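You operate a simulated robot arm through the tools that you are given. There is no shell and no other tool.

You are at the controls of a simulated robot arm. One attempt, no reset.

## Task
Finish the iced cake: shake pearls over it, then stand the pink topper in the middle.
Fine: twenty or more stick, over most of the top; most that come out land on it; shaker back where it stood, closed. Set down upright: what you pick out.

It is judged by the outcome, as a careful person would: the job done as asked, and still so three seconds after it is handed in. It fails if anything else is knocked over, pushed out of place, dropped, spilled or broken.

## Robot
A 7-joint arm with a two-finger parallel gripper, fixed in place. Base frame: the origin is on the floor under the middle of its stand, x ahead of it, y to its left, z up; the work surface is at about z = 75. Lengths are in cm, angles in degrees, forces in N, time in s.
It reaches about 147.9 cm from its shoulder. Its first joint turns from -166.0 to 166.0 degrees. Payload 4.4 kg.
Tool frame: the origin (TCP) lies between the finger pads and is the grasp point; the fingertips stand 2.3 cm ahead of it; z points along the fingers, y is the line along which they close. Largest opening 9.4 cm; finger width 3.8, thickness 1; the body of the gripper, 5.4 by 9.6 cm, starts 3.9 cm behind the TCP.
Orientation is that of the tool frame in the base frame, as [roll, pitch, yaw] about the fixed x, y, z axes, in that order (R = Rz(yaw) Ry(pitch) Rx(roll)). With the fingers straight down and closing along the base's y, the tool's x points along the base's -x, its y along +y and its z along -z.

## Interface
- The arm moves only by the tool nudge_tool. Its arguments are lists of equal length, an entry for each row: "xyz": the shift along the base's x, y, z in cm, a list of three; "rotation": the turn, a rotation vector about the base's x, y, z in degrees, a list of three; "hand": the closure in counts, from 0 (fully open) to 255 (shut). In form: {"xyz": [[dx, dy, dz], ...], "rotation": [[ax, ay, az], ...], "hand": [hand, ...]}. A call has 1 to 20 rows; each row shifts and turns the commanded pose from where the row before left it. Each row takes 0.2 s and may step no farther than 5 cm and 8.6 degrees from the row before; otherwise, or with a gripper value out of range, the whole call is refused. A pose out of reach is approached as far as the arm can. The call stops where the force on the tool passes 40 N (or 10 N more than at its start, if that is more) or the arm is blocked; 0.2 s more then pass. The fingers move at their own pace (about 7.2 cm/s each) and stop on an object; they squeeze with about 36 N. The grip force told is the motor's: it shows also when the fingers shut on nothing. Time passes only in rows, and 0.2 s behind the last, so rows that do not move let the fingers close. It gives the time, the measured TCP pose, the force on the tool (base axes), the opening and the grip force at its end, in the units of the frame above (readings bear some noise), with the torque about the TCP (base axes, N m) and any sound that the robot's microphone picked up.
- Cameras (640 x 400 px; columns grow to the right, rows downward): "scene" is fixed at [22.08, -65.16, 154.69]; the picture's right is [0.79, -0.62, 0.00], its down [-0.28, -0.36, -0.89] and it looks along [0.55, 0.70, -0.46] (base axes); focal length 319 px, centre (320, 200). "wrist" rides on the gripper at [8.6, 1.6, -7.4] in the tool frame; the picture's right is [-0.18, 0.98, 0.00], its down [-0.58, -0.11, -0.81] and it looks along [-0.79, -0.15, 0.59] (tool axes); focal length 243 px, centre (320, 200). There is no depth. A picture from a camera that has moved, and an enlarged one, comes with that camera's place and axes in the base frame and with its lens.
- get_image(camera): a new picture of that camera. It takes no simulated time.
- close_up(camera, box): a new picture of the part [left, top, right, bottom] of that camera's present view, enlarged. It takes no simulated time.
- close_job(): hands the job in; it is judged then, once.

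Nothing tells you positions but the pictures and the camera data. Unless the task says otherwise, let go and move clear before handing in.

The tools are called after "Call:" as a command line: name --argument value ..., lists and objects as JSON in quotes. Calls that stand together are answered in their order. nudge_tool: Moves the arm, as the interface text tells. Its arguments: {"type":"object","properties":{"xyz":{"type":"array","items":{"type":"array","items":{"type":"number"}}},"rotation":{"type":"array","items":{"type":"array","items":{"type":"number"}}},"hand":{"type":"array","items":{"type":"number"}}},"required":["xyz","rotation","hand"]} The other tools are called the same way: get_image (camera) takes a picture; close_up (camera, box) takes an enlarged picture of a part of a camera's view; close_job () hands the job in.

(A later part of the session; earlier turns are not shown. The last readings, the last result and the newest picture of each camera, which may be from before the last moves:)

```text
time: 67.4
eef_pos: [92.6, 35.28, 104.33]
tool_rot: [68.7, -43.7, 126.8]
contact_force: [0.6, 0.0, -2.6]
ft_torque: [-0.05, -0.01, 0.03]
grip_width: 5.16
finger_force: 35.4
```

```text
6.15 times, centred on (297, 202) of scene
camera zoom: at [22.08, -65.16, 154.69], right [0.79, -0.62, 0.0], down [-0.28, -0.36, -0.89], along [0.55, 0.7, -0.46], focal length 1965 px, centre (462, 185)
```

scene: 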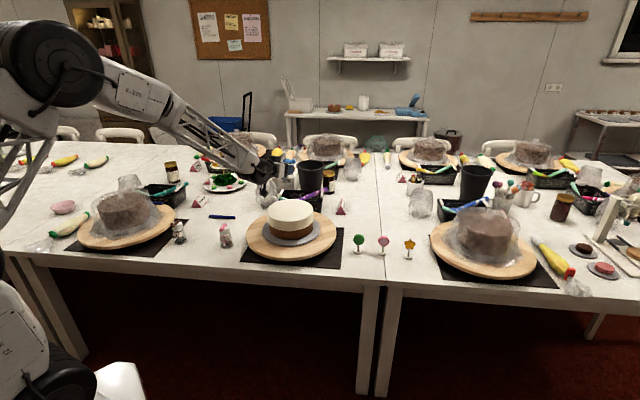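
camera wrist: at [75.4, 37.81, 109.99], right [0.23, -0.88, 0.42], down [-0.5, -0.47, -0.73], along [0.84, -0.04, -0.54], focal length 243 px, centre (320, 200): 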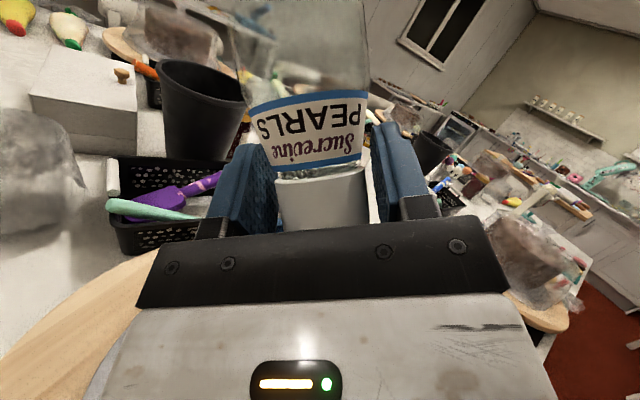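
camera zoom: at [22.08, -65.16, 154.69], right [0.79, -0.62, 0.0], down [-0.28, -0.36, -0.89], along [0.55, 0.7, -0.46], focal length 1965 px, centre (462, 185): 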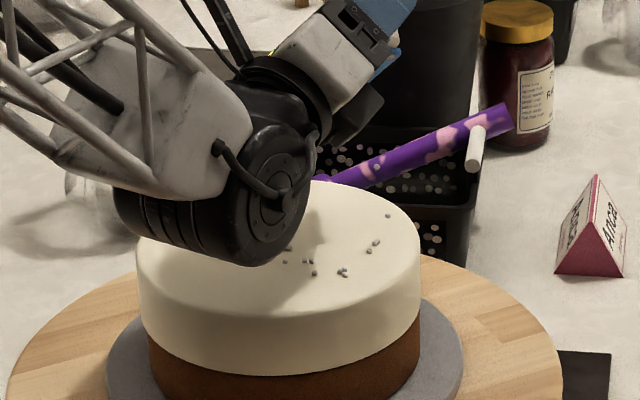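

Call:
nudge_tool --xyz '[[-0.4, 1.3, 0.8], [-0.3, 1.3, -0.8], [-0.3, 1.3, 0.8], [-0.3, 1.3, -0.8], [-0.83, 0.9, 0.8], [-0.83, 0.9, -0.8], [-0.83, 0.8, 0]]' --rotation '[[0, 0, 0], [0, 0, 0], [0, 0, 0], [0, 0, 0], [0, 0, 0], [0, 0, 0], [0, 0, 0]]' --hand '[255, 255, 255, 255, 255, 255, 255]'

Call:
close_up --camera "scene" --box '[255, 170, 339, 235]'

Call:
get_image --camera "wrist"

```text
time: 69.0
eef_pos: [88.96, 43.33, 104.53]
tool_rot: [68.7, -43.7, 126.8]
contact_force: [-0.3, 0.5, -2.0]
ft_torque: [-0.07, 0.02, 0.0]
grip_width: 5.15
finger_force: 35.8
```

```text
6.15 times, centred on (297, 202) of scene
camera zoom: at [22.08, -65.16, 154.69], right [0.79, -0.62, 0.0], down [-0.28, -0.36, -0.89], along [0.55, 0.7, -0.46], focal length 1965 px, centre (462, 185)
```

zoom: 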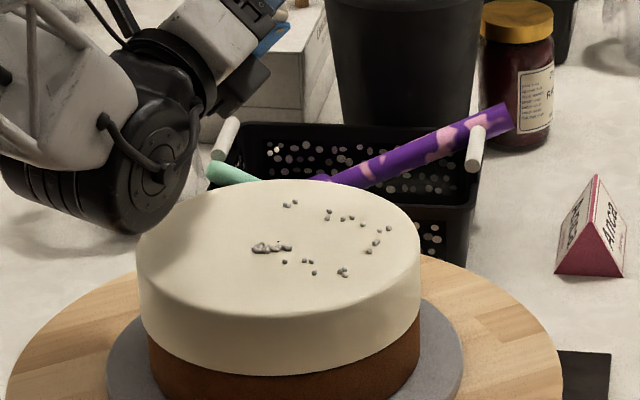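

```text
taken
camera wrist: at [78.62, 44.53, 109.67], right [0.17, -0.83, 0.54], down [-0.48, -0.55, -0.69], along [0.86, -0.14, -0.49], focal length 243 px, centre (320, 200)
```

wrist: 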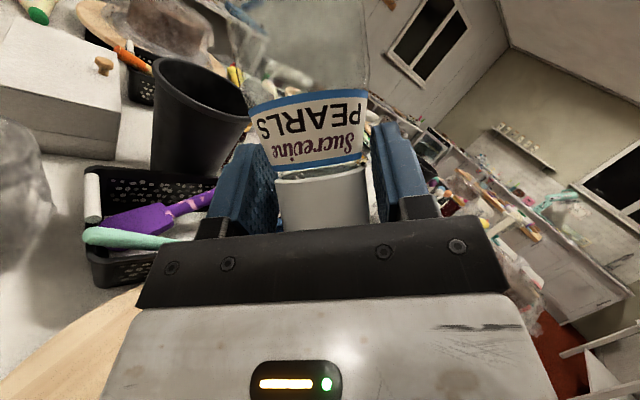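

Excellent scatter on the far side, all on the cake. Continuing round the left side.

Call:
nudge_tool --xyz '[[-1.09, 0.49, 0.9], [-1.09, 0.49, -0.9], [-1.09, 0.49, 0.9], [-1.17, -0.33, -0.9], [-1.17, -0.33, 0.9], [-1.17, -0.33, -0.9], [-0.67, -0.83, 0.9], [-0.67, -0.83, -0.9]]' --rotation '[[3.6, 1.43, 1.05], [0, 0, 0], [0, 0, 0], [0, 0, 0], [0, 0, 0], [0, 0, 0], [0, 0, 0], [0, 0, 0]]' --hand '[255, 255, 255, 255, 255, 255, 255, 255]'

Call:
close_up --camera "scene" --box '[255, 170, 339, 235]'

Call:
close_up --camera "wrist" --box '[220, 0, 420, 240]'

```text
time: 70.8
eef_pos: [80.67, 42.31, 104.4]
tool_rot: [67.3, -47.4, 129.0]
contact_force: [0.1, 0.2, -2.2]
ft_torque: [-0.02, -0.01, 0.02]
grip_width: 5.14
finger_force: 36.3
```

```text
6.15 times, centred on (297, 202) of scene
camera zoom: at [22.08, -65.16, 154.69], right [0.79, -0.62, 0.0], down [-0.28, -0.36, -0.89], along [0.55, 0.7, -0.46], focal length 1965 px, centre (462, 185)
```

zoom: 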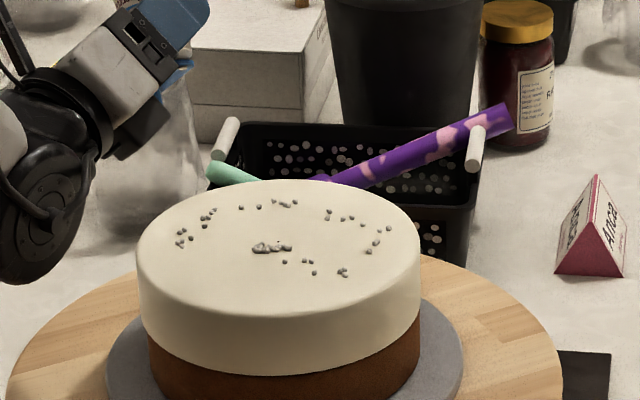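

```text
1.67 times, centred on (320, 120) of wrist
camera zoom: at [70.47, 43.01, 109.82], right [0.2, -0.85, 0.48], down [-0.49, -0.51, -0.71], along [0.85, -0.09, -0.52], focal length 404 px, centre (320, 333)
```

zoom: 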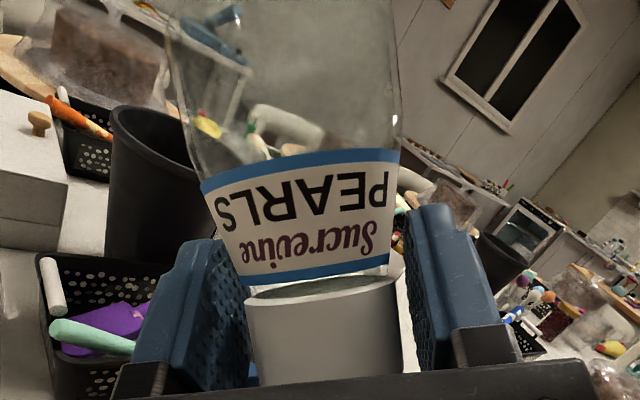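

Now the left-front and front arc, tilting slightly more to keep the flow.

Call:
nudge_tool --xyz '[[-0.32, -1.1, 0.9], [-0.32, -1.1, -0.9], [-0.32, -1.1, 0.9], [0.17, -1.0, -0.9], [0.17, -1.0, 0.9], [0.17, -1.0, -0.9], [0.75, -1.25, 0.9], [0.75, -1.25, -0.9]]' --rotation '[[3.6, 1.43, 1.05], [0, 0, 0], [0, 0, 0], [3.6, 1.43, 1.05], [0, 0, 0], [0, 0, 0], [0, 0, 0], [0, 0, 0]]' --hand '[255, 255, 255, 255, 255, 255, 255, 255]'

Call:
close_up --camera "scene" --box '[255, 170, 339, 235]'

```text
time: 72.6
eef_pos: [82.07, 33.4, 104.24]
tool_rot: [63.0, -54.6, 134.4]
contact_force: [-0.8, 0.3, -1.5]
ft_torque: [-0.01, 0.06, 0.02]
grip_width: 5.15
finger_force: 35.9
```

```text
6.15 times, centred on (297, 202) of scene
camera zoom: at [22.08, -65.16, 154.69], right [0.79, -0.62, 0.0], down [-0.28, -0.36, -0.89], along [0.55, 0.7, -0.46], focal length 1965 px, centre (462, 185)
```

zoom: 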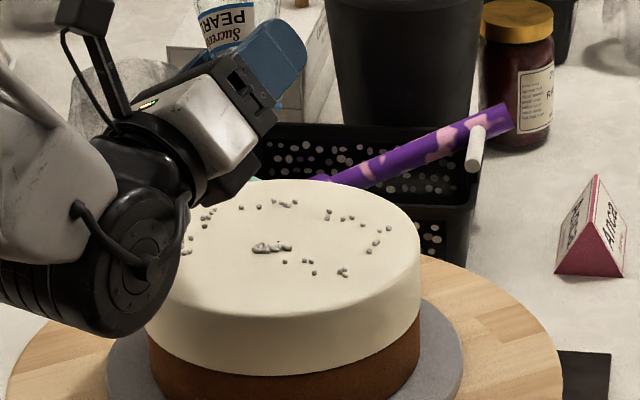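

Call:
nudge_tool --xyz '[[1.0, -0.3, 0.9], [1.0, -0.3, -0.9], [1.0, 0.2, 0.9], [1.0, 1.0, -0.9]]' --rotation '[[0, 0, 0], [0, 0, 0], [0, 0, 0], [0, 0, 0]]' --hand '[255, 255, 255, 255]'

Call:
close_up --camera "scene" --box '[255, 170, 339, 235]'

Call:
close_up --camera "wrist" --box '[220, 0, 420, 240]'

```text
time: 73.6
eef_pos: [85.74, 33.94, 104.5]
tool_rot: [62.9, -54.6, 134.4]
contact_force: [0.1, -0.3, -1.5]
ft_torque: [0.01, 0.0, -0.02]
grip_width: 5.18
finger_force: 35.8
```

```text
6.15 times, centred on (297, 202) of scene
camera zoom: at [22.08, -65.16, 154.69], right [0.79, -0.62, 0.0], down [-0.28, -0.36, -0.89], along [0.55, 0.7, -0.46], focal length 1965 px, centre (462, 185)
```

zoom: 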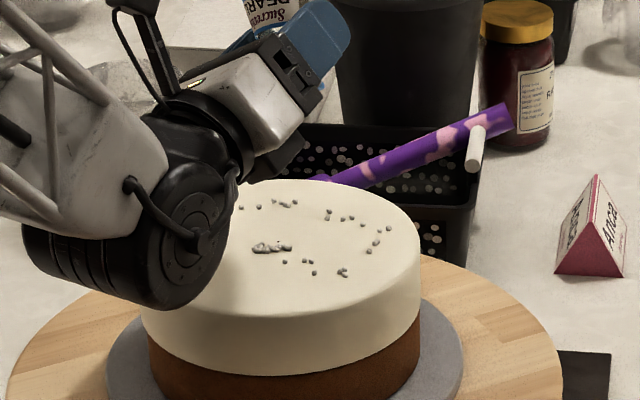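

```text
1.67 times, centred on (320, 120) of wrist
camera zoom: at [75.8, 33.49, 110.44], right [0.25, -0.9, 0.36], down [-0.51, -0.44, -0.74], along [0.82, 0.01, -0.57], focal length 404 px, centre (320, 333)
```

zoom: 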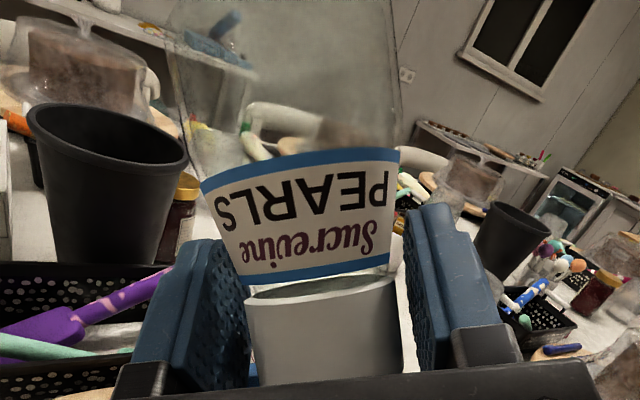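

The front-left is hidden by the wrist. I'll roll back to stop the flow and shift the hand aside to inspect.

Call:
nudge_tool --xyz '[[0, 0, 0], [0, 0, 0], [0, 0, 0], [-0.8, 2.5, 0.5], [-0.8, 3, 0.5], [-0.8, 3, 0.5], [-0.8, 3, 0.5]]' --rotation '[[-7.17, -2.86, -2.1], [-7.17, -2.86, -2.1], [-7.17, -2.86, -2.1], [0, 0, 0], [0, 0, 0], [0, 0, 0], [0, 0, 0]]' --hand '[255, 255, 255, 255, 255, 255, 255]'

Call:
close_up --camera "scene" --box '[255, 170, 339, 235]'

Call:
get_image --camera "wrist"

```text
time: 75.2
eef_pos: [82.51, 45.5, 106.6]
tool_rot: [71.9, -32.4, 121.7]
contact_force: [0.1, 0.6, -1.7]
ft_torque: [-0.1, 0.02, 0.02]
grip_width: 5.16
finger_force: 36.2
```

```text
6.15 times, centred on (297, 202) of scene
camera zoom: at [22.08, -65.16, 154.69], right [0.79, -0.62, 0.0], down [-0.28, -0.36, -0.89], along [0.55, 0.7, -0.46], focal length 1965 px, centre (462, 185)
```

zoom: 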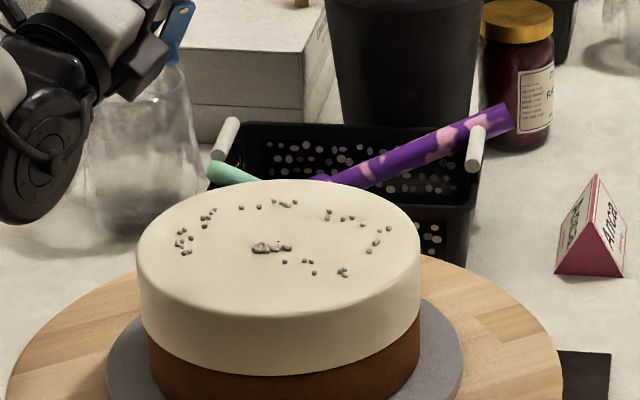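

```text
taken
camera wrist: at [71.97, 48.16, 110.54], right [0.08, -0.72, 0.69], down [-0.46, -0.64, -0.61], along [0.88, -0.27, -0.39], focal length 243 px, centre (320, 200)
```

wrist: 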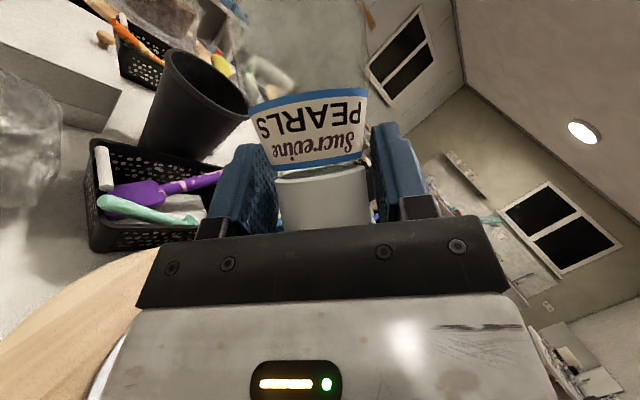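

Call:
close_up --camera "wrist" --box '[240, 80, 400, 240]'

Call:
close_up --camera "scene" --box '[268, 185, 320, 217]'

```text
2.50 times, centred on (320, 160) of wrist
camera zoom: at [71.97, 48.16, 110.54], right [0.08, -0.72, 0.69], down [-0.46, -0.64, -0.61], along [0.88, -0.27, -0.39], focal length 606 px, centre (320, 300)
```

zoom: 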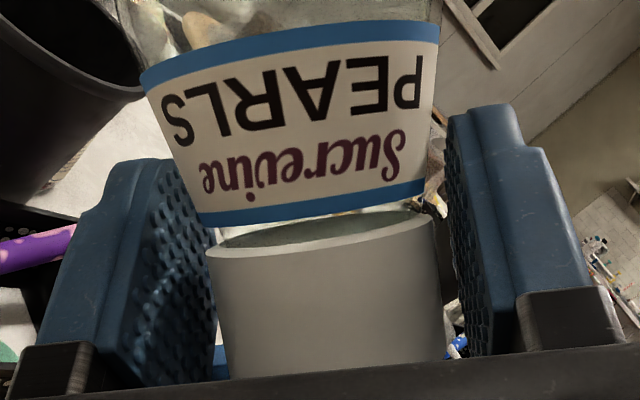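

```text
12.31 times, centred on (294, 201) of scene
camera zoom: at [22.08, -65.16, 154.69], right [0.79, -0.62, 0.0], down [-0.28, -0.36, -0.89], along [0.55, 0.7, -0.46], focal length 3930 px, centre (640, 188)
```

zoom: 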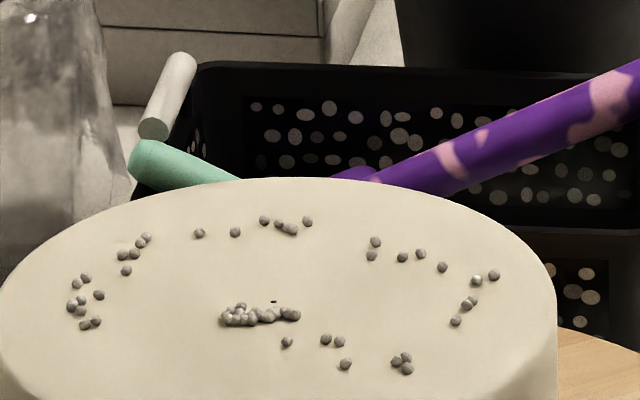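

About 50 pearls are on the top and none have missed. The front part, nearest the scene camera, is still sparse, so I'll move over it and tip further to release the rest there.

Call:
nudge_tool --xyz '[[-0.8, -2, -0.5], [-0.8, -2, -0.5], [-0.8, -2.1, -0.5], [-0.8, -2.1, -0.5], [0, 0, 0], [0, 0, 0], [0, 0, 0], [0, 0, 0.8], [0, 0, -0.8]]' --rotation '[[0, 0, 0], [0, 0, 0], [0, 0, 0], [0, 0, 0], [7.17, 2.86, 2.1], [7.17, 2.86, 2.1], [7.17, 2.86, 2.1], [0, 0, 0], [0, 0, 0]]' --hand '[255, 255, 255, 255, 255, 255, 255, 255, 255]'

Call:
close_up --camera "wrist" --box '[240, 80, 400, 240]'

Call:
close_up --camera "scene" --box '[255, 170, 339, 235]'

```text
time: 77.2
eef_pos: [79.48, 37.36, 104.56]
tool_rot: [63.0, -54.7, 134.5]
contact_force: [1.2, 0.4, -1.5]
ft_torque: [-0.05, 0.04, -0.01]
grip_width: 5.16
finger_force: 36.4
```

```text
2.50 times, centred on (320, 160) of wrist
camera zoom: at [69.49, 36.9, 110.55], right [0.25, -0.9, 0.36], down [-0.51, -0.44, -0.74], along [0.82, 0.01, -0.57], focal length 606 px, centre (320, 300)
```

zoom: 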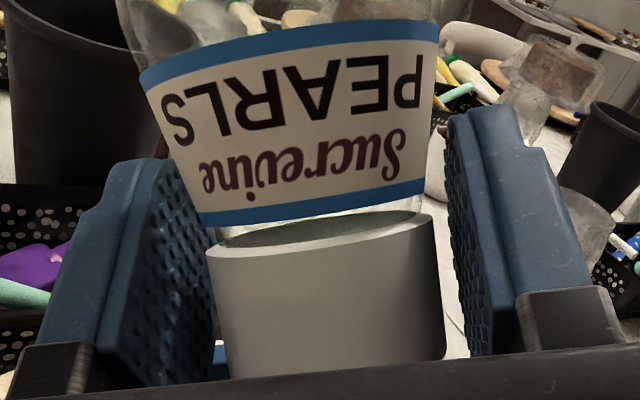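

```text
6.15 times, centred on (297, 202) of scene
camera zoom: at [22.08, -65.16, 154.69], right [0.79, -0.62, 0.0], down [-0.28, -0.36, -0.89], along [0.55, 0.7, -0.46], focal length 1965 px, centre (462, 185)
```

zoom: 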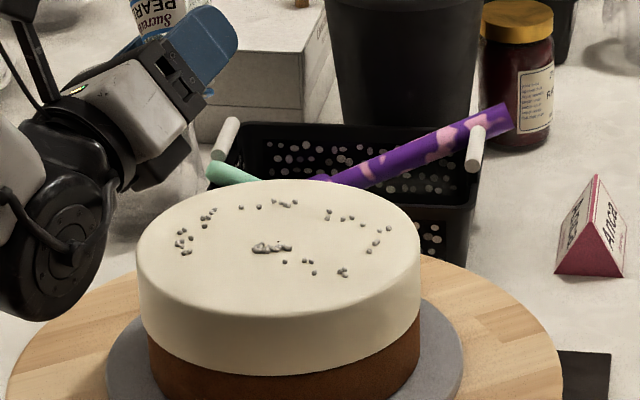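

Call:
nudge_tool --xyz '[[0, 0, 1], [0, 0, 1], [0, 0, 1], [0, 0, -1]]' --rotation '[[2.96, -7.43, 0], [2.96, -7.43, 0], [0, 0, 0], [0, 0, 0]]' --hand '[255, 255, 255, 255]'

Call:
close_up --camera "wrist" --box '[240, 80, 400, 240]'

Call:
close_up --camera "scene" --box '[255, 170, 339, 235]'

```text
time: 78.2
eef_pos: [79.4, 37.23, 106.6]
tool_rot: [41.4, -46.4, 151.2]
contact_force: [0.1, -0.8, -2.1]
ft_torque: [-0.02, 0.01, 0.01]
grip_width: 5.15
finger_force: 36.1
```

```text
2.50 times, centred on (320, 160) of wrist
camera zoom: at [68.39, 36.37, 109.64], right [0.17, -0.93, 0.32], down [-0.29, -0.35, -0.89], along [0.94, 0.06, -0.33], focal length 606 px, centre (320, 300)
```

zoom: 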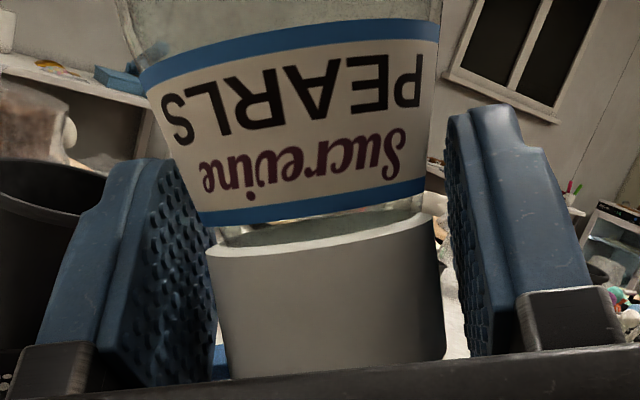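

```text
6.15 times, centred on (297, 202) of scene
camera zoom: at [22.08, -65.16, 154.69], right [0.79, -0.62, 0.0], down [-0.28, -0.36, -0.89], along [0.55, 0.7, -0.46], focal length 1965 px, centre (462, 185)
```

zoom: 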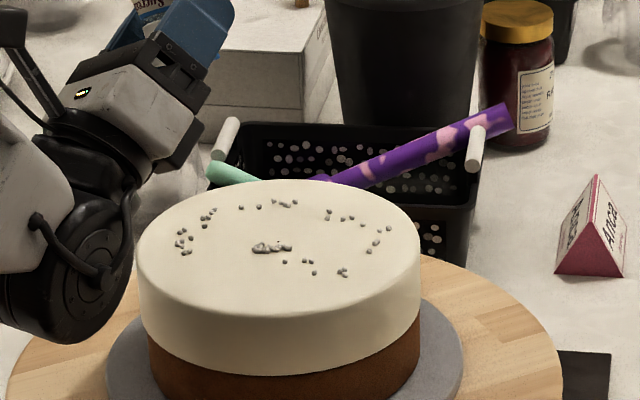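

Call:
nudge_tool --xyz '[[0.3, -1.0, 1.5], [0.3, -0.6, -1.5], [0.3, -1.0, 1.5], [0.3, -0.6, -1.5], [0.2, -1.0, 1.5], [0, 0, -1.5], [0, 0, 1.5], [0, 0, -1.5]]' --rotation '[[0, 0, 0], [0, 0, 0], [0, 0, 0], [0, 0, 0], [0, 0, 0], [0, 0, 0], [0, 0, 0], [0, 0, 0]]' --hand '[255, 255, 255, 255, 255, 255, 255, 255]'

Call:
close_up --camera "scene" --box '[255, 170, 339, 235]'

Call:
close_up --camera "scene" --box '[230, 130, 350, 220]'

```text
time: 80.0
eef_pos: [80.63, 32.88, 106.49]
tool_rot: [41.4, -46.4, 151.1]
contact_force: [-0.2, 0.8, -1.9]
ft_torque: [-0.04, 0.01, 0.01]
grip_width: 5.13
finger_force: 35.9
```

```text
6.15 times, centred on (297, 202) of scene
camera zoom: at [22.08, -65.16, 154.69], right [0.79, -0.62, 0.0], down [-0.28, -0.36, -0.89], along [0.55, 0.7, -0.46], focal length 1965 px, centre (462, 185)
```

zoom: 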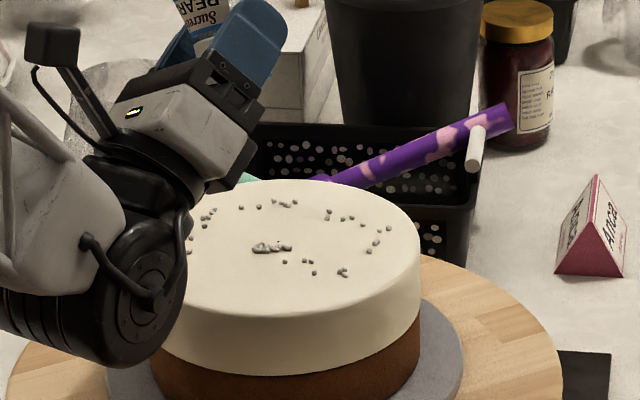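

```text
4.44 times, centred on (290, 175) of scene
camera zoom: at [22.08, -65.16, 154.69], right [0.79, -0.62, 0.0], down [-0.28, -0.36, -0.89], along [0.55, 0.7, -0.46], focal length 1419 px, centre (453, 311)
```

zoom: 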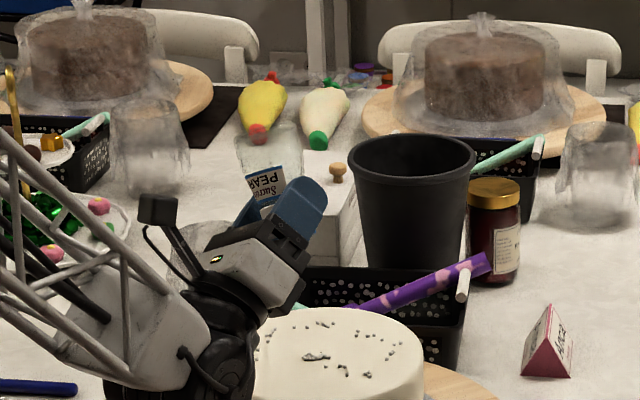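

Nothing further comes out even well inverted, so the bottle may be empty. I'll undo the pitch and roll back over the cake to look inside it and check the lever.

Call:
nudge_tool --xyz '[[0.4, 0.4, 0], [0.4, 0.4, 0], [0.4, 0.5, 0], [0, 0.5, 0], [0, 0.5, 0], [0, 0.5, 0], [0, 0.5, 0]]' --rotation '[[-2.96, 7.43, 0], [-2.96, 7.43, 0], [-7.17, -2.86, -2.1], [-7.17, -2.86, -2.1], [-7.17, -2.86, -2.1], [-7.17, -2.86, -2.1], [-7.17, -2.86, -2.1]]' --hand '[255, 255, 255, 255, 255, 255, 255]'

Call:
get_image --camera "wrist"

Call:
close_up --camera "scene" --box '[230, 150, 350, 240]'

```text
time: 81.6
eef_pos: [81.85, 36.25, 106.39]
tool_rot: [74.1, -17.0, 116.5]
contact_force: [0.2, 1.0, -1.6]
ft_torque: [-0.04, 0.01, 0.02]
grip_width: 5.13
finger_force: 35.6
```

```text
taken
camera wrist: at [71.24, 40.49, 108.5], right [-0.04, -0.52, 0.85], down [-0.46, -0.75, -0.48], along [0.89, -0.41, -0.21], focal length 243 px, centre (320, 200)
```

wrist: 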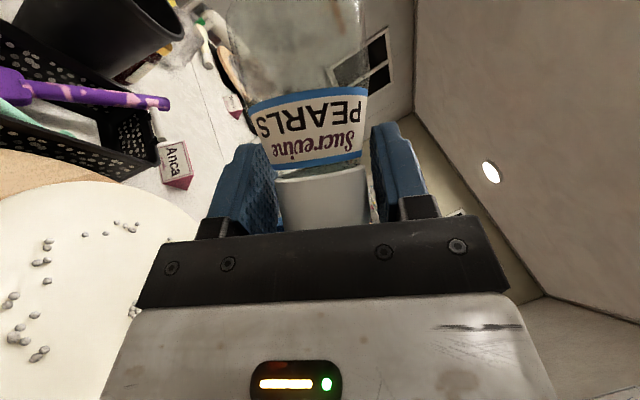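

```text
4.44 times, centred on (290, 195) of scene
camera zoom: at [22.08, -65.16, 154.69], right [0.79, -0.62, 0.0], down [-0.28, -0.36, -0.89], along [0.55, 0.7, -0.46], focal length 1419 px, centre (453, 222)
```

zoom: 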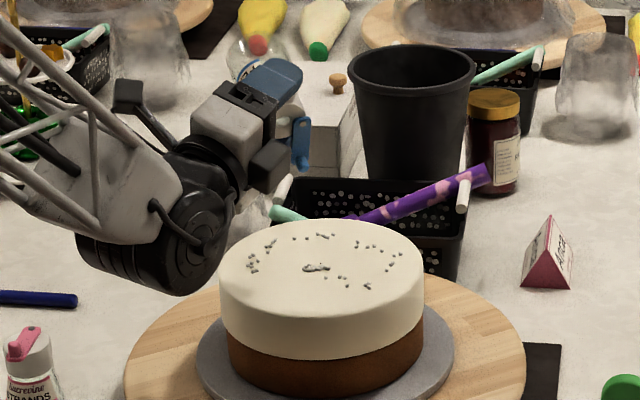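

Call:
nudge_tool --xyz '[[0, 0, 0], [0, 0, 0], [0, 0, 0], [0, 0, 0], [0, 0, 0], [0, 0, 0]]' --rotation '[[-7.17, -2.86, -2.1], [-7.17, -2.86, -2.1], [-7.17, -2.86, -2.1], [-7.17, -2.86, -2.1], [-7.17, -2.86, -2.1], [-7.17, -2.86, -2.1]]' --hand '[255, 255, 255, 255, 255, 255]'

Call:
close_up --camera "wrist" --box '[200, 0, 420, 240]'

Call:
close_up --camera "scene" --box '[225, 130, 345, 230]'

```text
time: 83.0
eef_pos: [81.88, 36.46, 106.45]
tool_rot: [72.5, 29.2, 103.1]
contact_force: [0.0, 0.3, -1.9]
ft_torque: [-0.02, 0.06, -0.02]
grip_width: 5.13
finger_force: 35.8
```

```text
1.67 times, centred on (310, 120) of wrist
camera zoom: at [72.8, 41.72, 101.67], right [-0.35, 0.22, 0.91], down [-0.57, -0.82, -0.02], along [0.74, -0.52, 0.42], focal length 404 px, centre (337, 333)
```

zoom: 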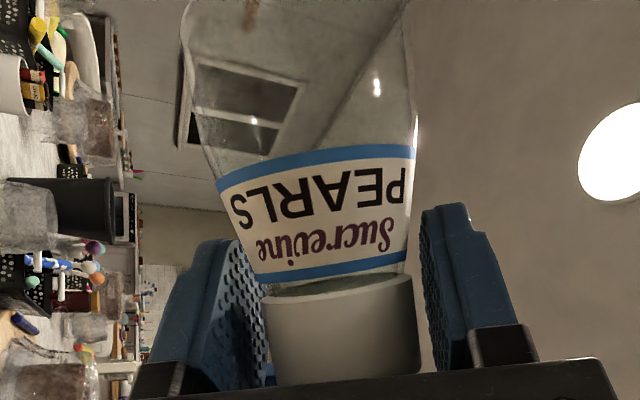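

```text
4.00 times, centred on (285, 180) of scene
camera zoom: at [22.08, -65.16, 154.69], right [0.79, -0.62, 0.0], down [-0.28, -0.36, -0.89], along [0.55, 0.7, -0.46], focal length 1277 px, centre (460, 280)
```

zoom: 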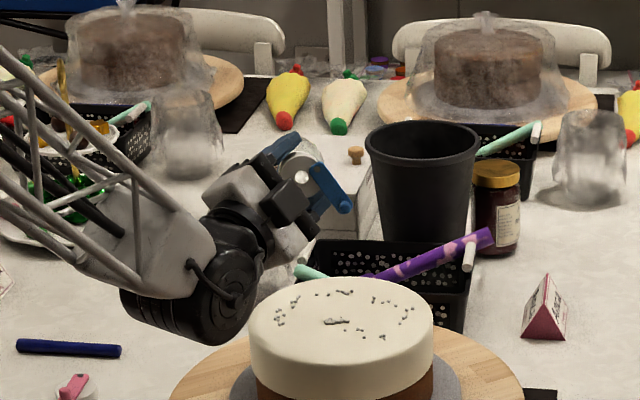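

Call:
close_up --camera "scene" --box '[268, 155, 318, 190]'

Call:
close_up --camera "wrist" --box '[260, 130, 380, 230]'

Call:
close_up --camera "scene" --box '[240, 190, 345, 275]'

```text
11.43 times, centred on (293, 172) of scene
camera zoom: at [22.08, -65.16, 154.69], right [0.79, -0.62, 0.0], down [-0.28, -0.36, -0.89], along [0.55, 0.7, -0.46], focal length 3649 px, centre (629, 514)
```

zoom: 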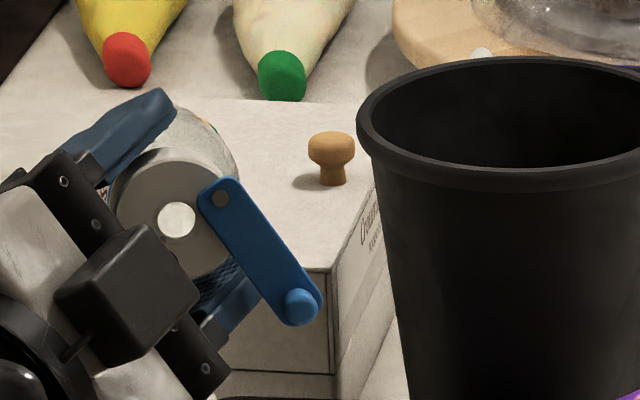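

```text
4.00 times, centred on (320, 180) of wrist
camera zoom: at [72.8, 41.72, 101.67], right [-0.35, 0.22, 0.91], down [-0.57, -0.82, -0.02], along [0.74, -0.52, 0.42], focal length 970 px, centre (320, 280)
```

zoom: 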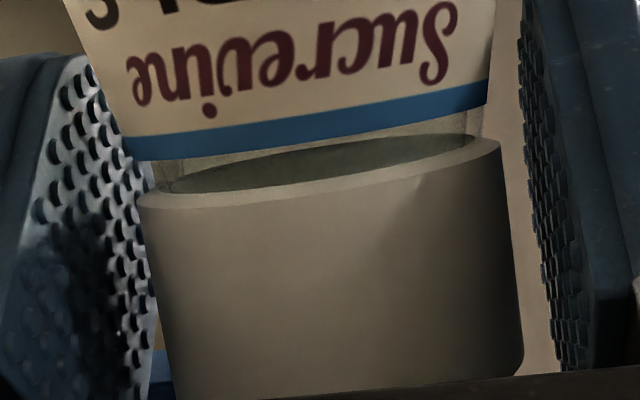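

```text
4.71 times, centred on (292, 232) of scene
camera zoom: at [22.08, -65.16, 154.69], right [0.79, -0.62, 0.0], down [-0.28, -0.36, -0.89], along [0.55, 0.7, -0.46], focal length 1503 px, centre (449, 47)
```

zoom: 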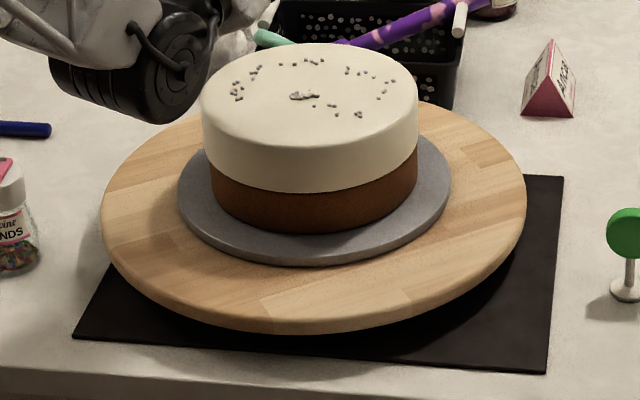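

The bottle is empty: light shows straight through the hole. About 50 pearls are on the cake and none have strayed. I'll finish rolling the shaker upright before carrying it back.

Call:
nudge_tool --xyz '[[0, 0, 0], [0, 0, 0], [0, 0, 0], [0, 0, 0], [0, 0, 0], [0, 0, 0], [0, 0, 0]]' --rotation '[[-7.17, -2.86, -2.1], [-7.17, -2.86, -2.1], [-7.17, -2.86, -2.1], [-7.17, -2.86, -2.1], [-7.17, -2.86, -2.1], [-7.17, -2.86, -2.1], [-7.17, -2.86, -2.1]]' --hand '[255, 255, 255, 255, 255, 255, 255]'

```text
time: 84.6
eef_pos: [81.9, 36.26, 106.38]
tool_rot: [13.1, 74.3, 35.2]
contact_force: [1.0, 0.1, -2.6]
ft_torque: [-0.01, 0.03, 0.02]
grip_width: 5.12
finger_force: 36.7
```

Call:
nudge_tool --xyz '[[0, 0, 0.5], [0, 0, 0.5], [0, 0, 0.5], [0, 0, 0.5], [0, 0, 0]]' --rotation '[[-3.23, -1.28, -0.95], [-2.94, 7.44, 0], [-2.94, 7.44, 0], [-2.94, 7.44, 0], [-2.94, 7.44, 0]]' --hand '[255, 255, 255, 255, 255]'

Call:
nudge_tool --xyz '[[-1.6, 1.2, -0.3], [-2.4, 1.7, -0.3], [-2.4, 1.7, -0.3], [-2.4, 1.7, -0.3], [-2.4, 1.7, -0.3], [-2.4, 1.7, -0.3]]' --rotation '[[0, 0, 2.1], [0, 0, 2.1], [0, 0, 2.1], [0, 0, 2.1], [0, 0, 2.1], [0, 0, 2.1]]' --hand '[255, 255, 255, 255, 255, 255]'

```text
time: 85.8
eef_pos: [81.88, 36.41, 108.44]
tool_rot: [179.3, 73.1, -159.1]
contact_force: [-0.1, -0.9, -1.5]
ft_torque: [0.02, 0.04, 0.04]
grip_width: 5.12
finger_force: 36.1
```

```text
time: 87.2
eef_pos: [68.52, 45.98, 106.37]
tool_rot: [179.4, 73.1, -146.4]
contact_force: [0.1, 0.0, -2.2]
ft_torque: [-0.02, 0.0, -0.02]
grip_width: 5.15
finger_force: 35.6
```

Call:
nudge_tool --xyz '[[-2.5, 1.77, -0.35], [-2.5, 1.77, -0.35], [-2.5, 1.77, -0.35], [-2.5, 1.77, -0.35], [-2.5, 1.77, -0.35], [-2.5, 1.77, -0.35]]' --rotation '[[0, 0, 2.28], [0, 0, 2.28], [0, 0, 2.28], [0, 0, 2.28], [0, 0, 2.28], [0, 0, 2.28]]' --hand '[255, 255, 255, 255, 255, 255]'

Call:
get_image --camera "wrist"

Call:
get_image --camera "scene"

```text
time: 88.6
eef_pos: [53.51, 56.78, 104.41]
tool_rot: [179.3, 73.2, -132.8]
contact_force: [-0.1, -0.2, -2.0]
ft_torque: [-0.04, 0.01, -0.02]
grip_width: 5.11
finger_force: 36.0
```

```text
taken
camera wrist: at [45.73, 50.82, 98.28], right [-0.69, 0.7, 0.18], down [-0.32, -0.52, 0.79], along [0.64, 0.49, 0.59], focal length 243 px, centre (320, 200)
```

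wrist: 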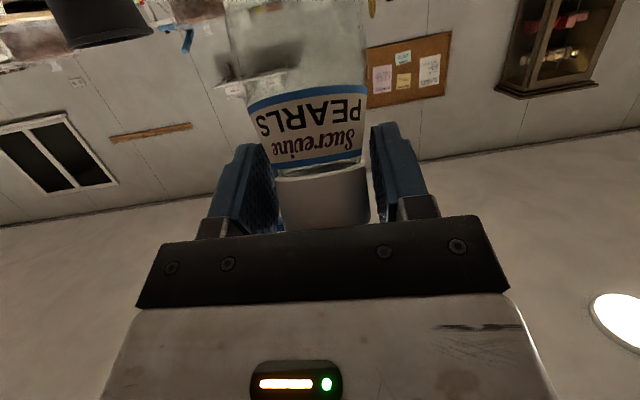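

```text
taken
```

scene: 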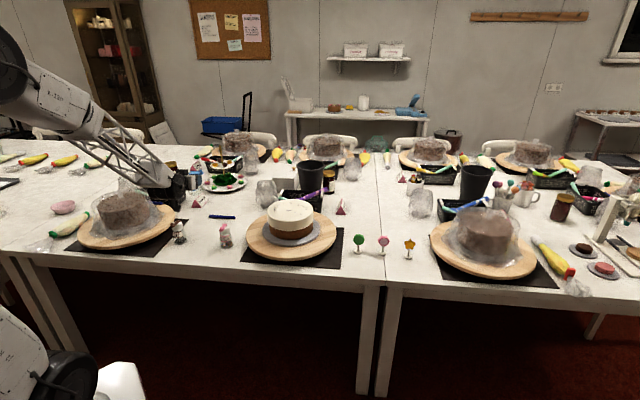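

Back above its spot. Lowering while pitching back to the original grasp attitude, the exact reverse of the lift.

Call:
nudge_tool --xyz '[[0, 0, -2.5], [0, 0, -2.5], [0, 0, -2.5], [0, 0, -2.5], [0, 0, -2.5], [0, 0, -2], [0, 0, -1]]' --rotation '[[0, 0, 0], [0, 0, 0], [-2.5, 2.32, 0], [-3.67, 3.4, 0], [-3.67, 3.4, 0], [-3.67, 3.4, 0], [-3.67, 3.4, 0]]' --hand '[255, 255, 255, 255, 255, 255, 255]'

Call:
close_up --camera "scene" --box '[140, 180, 260, 262]'

Call:
get_image --camera "wrist"

```text
time: 90.2
eef_pos: [53.41, 56.93, 88.87]
tool_rot: [179.2, 49.8, -132.9]
contact_force: [0.0, -0.5, -2.3]
ft_torque: [0.03, 0.0, -0.02]
grip_width: 5.12
finger_force: 36.0
```

```text
4.88 times, centred on (200, 221) of scene
camera zoom: at [22.08, -65.16, 154.69], right [0.79, -0.62, 0.0], down [-0.28, -0.36, -0.89], along [0.55, 0.7, -0.46], focal length 1558 px, centre (905, 98)
```

zoom: 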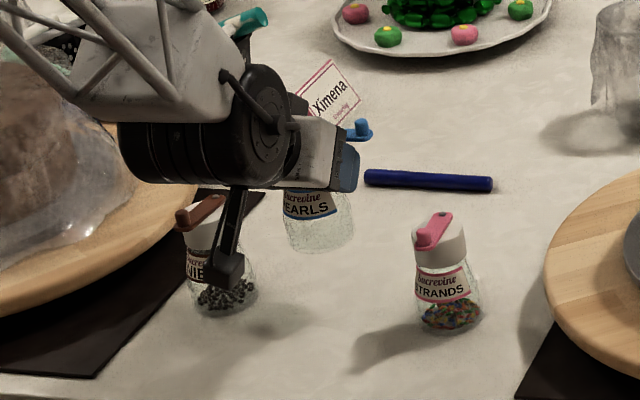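

```text
taken
camera wrist: at [44.56, 49.72, 87.13], right [-0.65, 0.75, 0.15], down [-0.07, -0.26, 0.96], along [0.76, 0.61, 0.22], focal length 243 px, centre (320, 200)
```

wrist: 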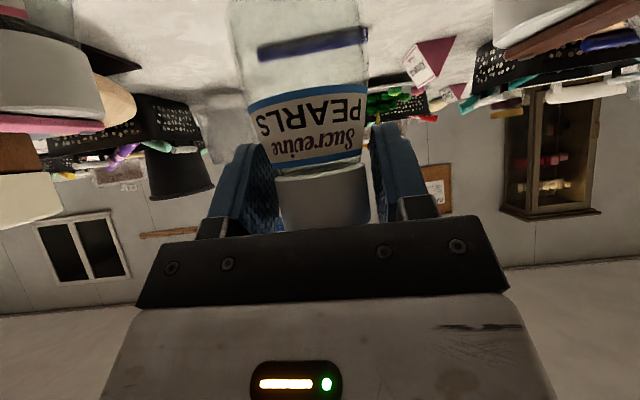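

Call:
close_up --camera "scene" --box '[205, 205, 235, 235]'

Call:
close_up --camera "wrist" --box '[200, 0, 420, 240]'

```text
13.33 times, centred on (220, 220) of scene
camera zoom: at [22.08, -65.16, 154.69], right [0.79, -0.62, 0.0], down [-0.28, -0.36, -0.89], along [0.55, 0.7, -0.46], focal length 4258 px, centre (1653, -67)
```

zoom: 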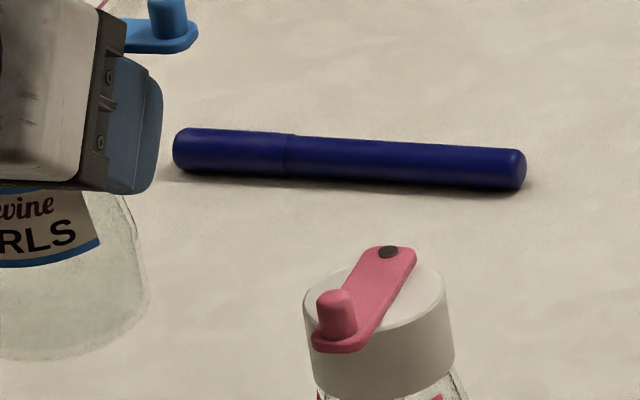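

```text
1.67 times, centred on (310, 120) of wrist
camera zoom: at [44.56, 49.72, 87.13], right [-0.65, 0.75, 0.15], down [-0.07, -0.26, 0.96], along [0.76, 0.61, 0.22], focal length 404 px, centre (337, 333)
```

zoom: 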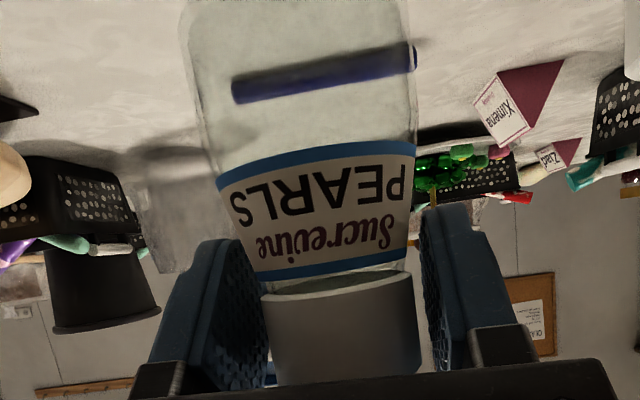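

The bottle has settled about 2° sideways in the grip. I'll correct that, re-centre, and lower until the base just touches.

Call:
nudge_tool --xyz '[[0.06, -0.2, -1.5], [0, 0, -1.5], [0, 0, -1.5], [0, 0, -1.0]]' --rotation '[[1.02, 1.1, 0], [0, 0, 0], [0, 0, 0], [0, 0, 0]]' --hand '[255, 255, 255, 255]'

Call:
close_up --camera "scene" --box '[160, 195, 250, 260]'

Call:
get_image --camera "wrist"

```text
time: 91.2
eef_pos: [53.38, 56.52, 83.64]
tool_rot: [176.8, 49.8, -134.5]
contact_force: [0.8, 0.4, -1.6]
ft_torque: [0.06, -0.01, 0.02]
grip_width: 5.1
finger_force: 36.3
```

```text
6.15 times, centred on (205, 228) of scene
camera zoom: at [22.08, -65.16, 154.69], right [0.79, -0.62, 0.0], down [-0.28, -0.36, -0.89], along [0.55, 0.7, -0.46], focal length 1965 px, centre (1028, 31)
```

zoom: 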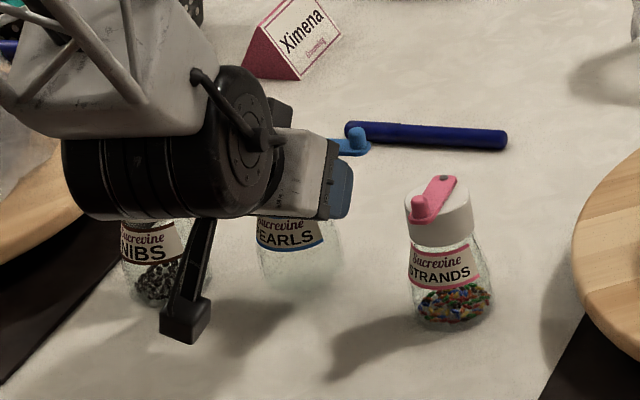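

```text
taken
camera wrist: at [44.53, 49.47, 81.96], right [-0.64, 0.75, 0.17], down [-0.06, -0.27, 0.96], along [0.76, 0.61, 0.22], focal length 243 px, centre (320, 200)
```

wrist: 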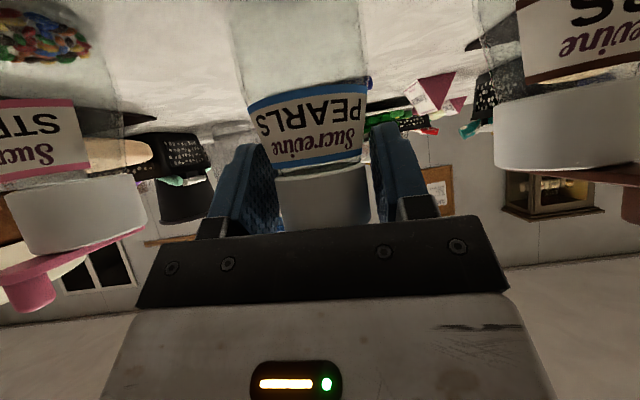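

Call:
nudge_tool --xyz '[[0, 0.1, -0.5], [0, 0, -0.4], [0, 0, -0.3], [0, 0, 0]]' --rotation '[[0, 0, 0], [0, 0, 0], [0, 0, 0], [0, 0, 0]]' --hand '[255, 255, 255, 255]'

```text
time: 92.2
eef_pos: [53.39, 56.71, 82.42]
tool_rot: [176.8, 49.6, -134.5]
contact_force: [-0.5, -0.3, -1.8]
ft_torque: [-0.04, -0.01, 0.01]
grip_width: 5.12
finger_force: 35.8
```

Call:
nudge_tool --xyz '[[0, 0, -0.2], [0, 0, -0.15], [0, 0, 0]]' --rotation '[[0, 0, 0], [0, 0, 0], [0, 0, 0]]' --hand '[255, 255, 255]'

Call:
close_up --camera "scene" --box '[170, 205, 240, 255]'

```text
time: 93.0
eef_pos: [53.43, 56.71, 82.13]
tool_rot: [176.9, 49.9, -134.6]
contact_force: [-2.8, 10.3, 28.8]
ft_torque: [0.28, 0.21, 0.01]
grip_width: 5.1
finger_force: 35.7
```

```text
8.00 times, centred on (205, 230) of scene
camera zoom: at [22.08, -65.16, 154.69], right [0.79, -0.62, 0.0], down [-0.28, -0.36, -0.89], along [0.55, 0.7, -0.46], focal length 2554 px, centre (1240, -40)
```

zoom: 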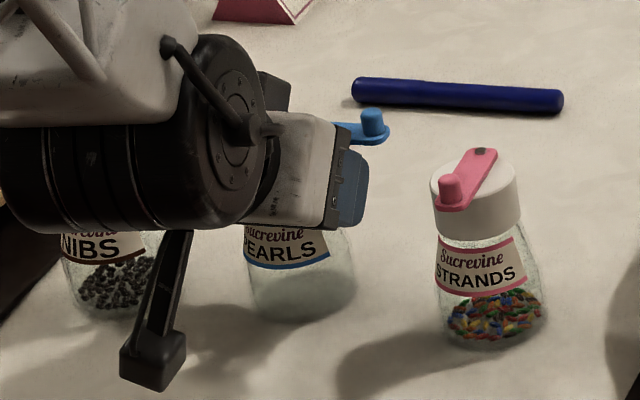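

It's seated on the table (firm contact). I'll ease the pressure slightly and open the fingers.

Call:
nudge_tool --xyz '[[0, 0, 0.12], [0, 0, 0], [0, 0, 0], [0, 0, 0], [0, 0, 0]]' --rotation '[[0, 0, 0], [0, 0, 0], [0, 0, 0], [0, 0, 0], [0, 0, 0]]' --hand '[255, 105, 80, 40, 25]'

Call:
get_image --camera "wrist"

Call:
close_up --camera "scene" --box '[170, 205, 240, 255]'

```text
time: 94.2
eef_pos: [53.35, 56.59, 82.12]
tool_rot: [176.9, 49.7, -134.5]
contact_force: [0.4, -0.3, -0.6]
ft_torque: [0.03, -0.01, 0.0]
grip_width: 8.46
finger_force: 0.1
```

```text
taken
camera wrist: at [44.56, 49.4, 80.35], right [-0.64, 0.74, 0.17], down [-0.06, -0.27, 0.96], along [0.76, 0.61, 0.22], focal length 243 px, centre (320, 200)
```

wrist: 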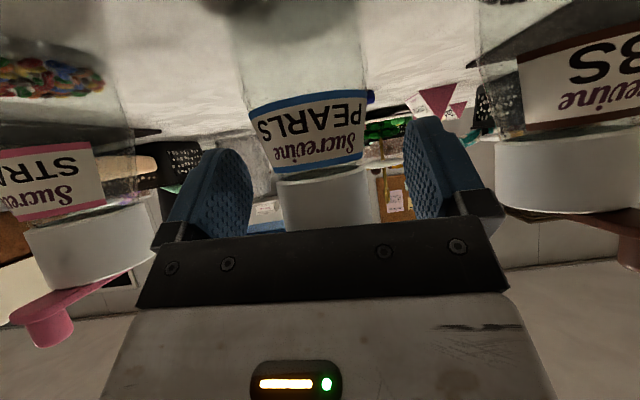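

```text
8.00 times, centred on (205, 230) of scene
camera zoom: at [22.08, -65.16, 154.69], right [0.79, -0.62, 0.0], down [-0.28, -0.36, -0.89], along [0.55, 0.7, -0.46], focal length 2554 px, centre (1240, -40)
```

zoom: 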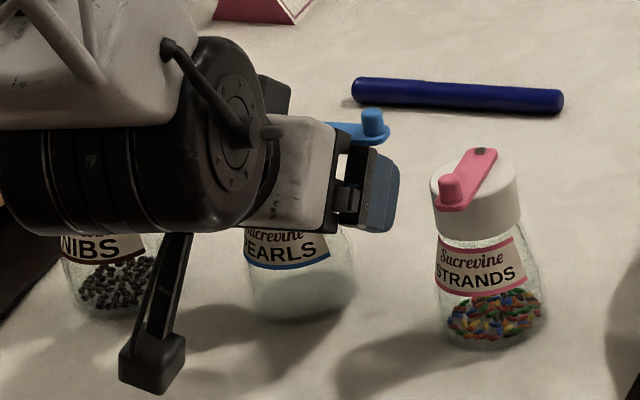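

The shaker is standing upright back in its place. I'll retreat along the finger axis, then rise, to set up for closing the lid.

Call:
nudge_tool --xyz '[[-0.53, -0.54, 0.65], [-1.07, -1.09, 1.29], [-1.07, -1.09, 1.29], [-1.07, -1.09, 1.29], [-1.07, -1.09, 1.29], [-1.07, -1.09, 1.29], [0, 0, 2.5], [0, 0, 2.5], [0, 0, 2.5], [0, 0, 2.5]]' --rotation '[[0, 0, 0], [0, 0, 0], [0, 0, 0], [0, 0, 0], [0, 0, 0], [0, 0, 0], [0, 0, 0], [0, 0, 0], [0, 0, 0], [0, 0, 0]]' --hand '[25, 25, 25, 25, 25, 25, 25, 25, 25, 25]'

Call:
close_up --camera "scene" --box '[160, 200, 250, 260]'

```text
time: 96.4
eef_pos: [47.3, 50.4, 99.05]
tool_rot: [176.9, 49.7, -134.5]
contact_force: [-0.6, -0.3, 0.0]
ft_torque: [-0.02, -0.02, -0.01]
grip_width: 8.49
finger_force: 0.0
```

```text
6.67 times, centred on (205, 230) of scene
camera zoom: at [22.08, -65.16, 154.69], right [0.79, -0.62, 0.0], down [-0.28, -0.36, -0.89], along [0.55, 0.7, -0.46], focal length 2129 px, centre (1087, 0)
```

zoom: 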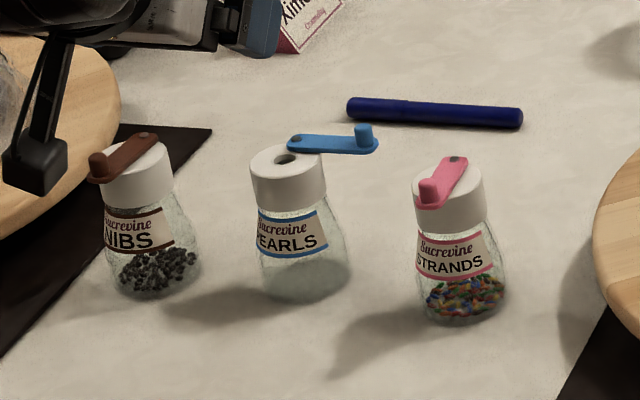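

The pearl shaker is upright on its original spot. To get fingers-down cleanly I'll first align the hand with the forearm plane, then tilt down through the straight-wrist position, high above the table.

Call:
nudge_tool --xyz '[[0, 0, 1], [0, 0, 1], [0, 0, 1]]' --rotation '[[6.1, -5.2, 0], [6.1, -5.2, 0], [0, 0, -3.5]]' --hand '[25, 25, 25]'

```text
time: 97.2
eef_pos: [47.62, 50.55, 102.1]
tool_rot: [174.2, 65.7, -140.4]
contact_force: [-0.4, 0.4, 0.2]
ft_torque: [-0.01, 0.01, -0.01]
grip_width: 8.48
finger_force: 0.0
```

Call:
nudge_tool --xyz '[[0, 0, 0], [0, 0, 0], [0, 0, 0], [0, 0, 0], [0, 0, 0]]' --rotation '[[-5.9, 5.6, 0], [-5.9, 5.6, 0], [-5.9, 5.6, 0], [-5.9, 5.6, 0], [-5.9, 5.6, 0]]' --hand '[25, 25, 25, 25, 25]'

```text
time: 98.4
eef_pos: [48.84, 50.26, 102.76]
tool_rot: [-168.9, 39.7, -123.1]
contact_force: [-1.4, -1.6, -0.5]
ft_torque: [0.04, -0.06, 0.01]
grip_width: 8.48
finger_force: 0.1
out of reach, approached as far as the arm can: row 4, 5
```

The crossing didn't take cleanly, so I'll stay in the well-behaved wrist configuration. A better way to close the lid: from the robot side, grip the peg lightly between the fingers and carry it back around its arc. Recovering the flat attitude first.

Call:
nudge_tool --xyz '[[0, 0, 0], [0, 0, 0], [0, 0, 0]]' --rotation '[[5.5, -5.8, 0], [5.5, -5.8, 2], [5.5, -5.8, 4]]' --hand '[25, 25, 25]'

```text
refused: row 3 steps farther than a row can; nothing moved
```

Call:
nudge_tool --xyz '[[0, 0, 0], [0, 0, 0], [0, 0, 0], [0, 0, 0]]' --rotation '[[5.5, -5.8, 0], [5.5, -5.8, 0], [5.5, -5.8, 0], [0, 0, 5]]' --hand '[25, 25, 25, 25]'

```text
time: 99.4
eef_pos: [48.83, 49.56, 102.26]
tool_rot: [-177.2, 52.6, -133.6]
contact_force: [-0.1, 0.8, 0.7]
ft_torque: [-0.05, -0.02, 0.01]
grip_width: 8.48
finger_force: 0.0
out of reach, approached as far as the arm can: row 1, 2
```

Call:
nudge_tool --xyz '[[0, 0, 0], [0, 0, 0], [0, 0, 0]]' --rotation '[[5.4, -5.8, 0], [0, 0, 4.5], [0, 0, 0]]' --hand '[25, 25, 25]'

Call:
get_image --camera "scene"

```text
time: 100.2
eef_pos: [48.8, 49.55, 102.19]
tool_rot: [-175.1, 60.4, -126.7]
contact_force: [0.5, 0.2, -0.2]
ft_torque: [-0.01, -0.02, 0.01]
grip_width: 8.5
finger_force: 0.1
```

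```text
taken
```

scene: 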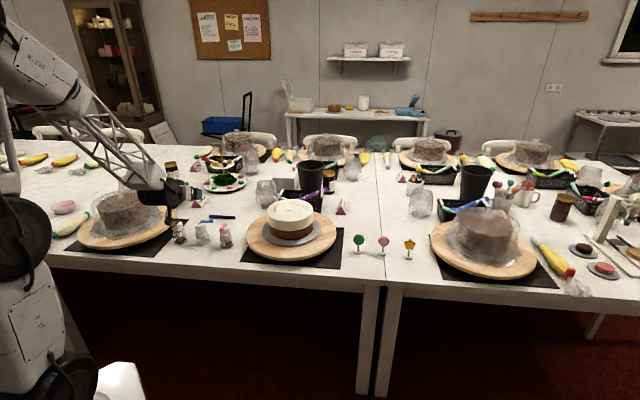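

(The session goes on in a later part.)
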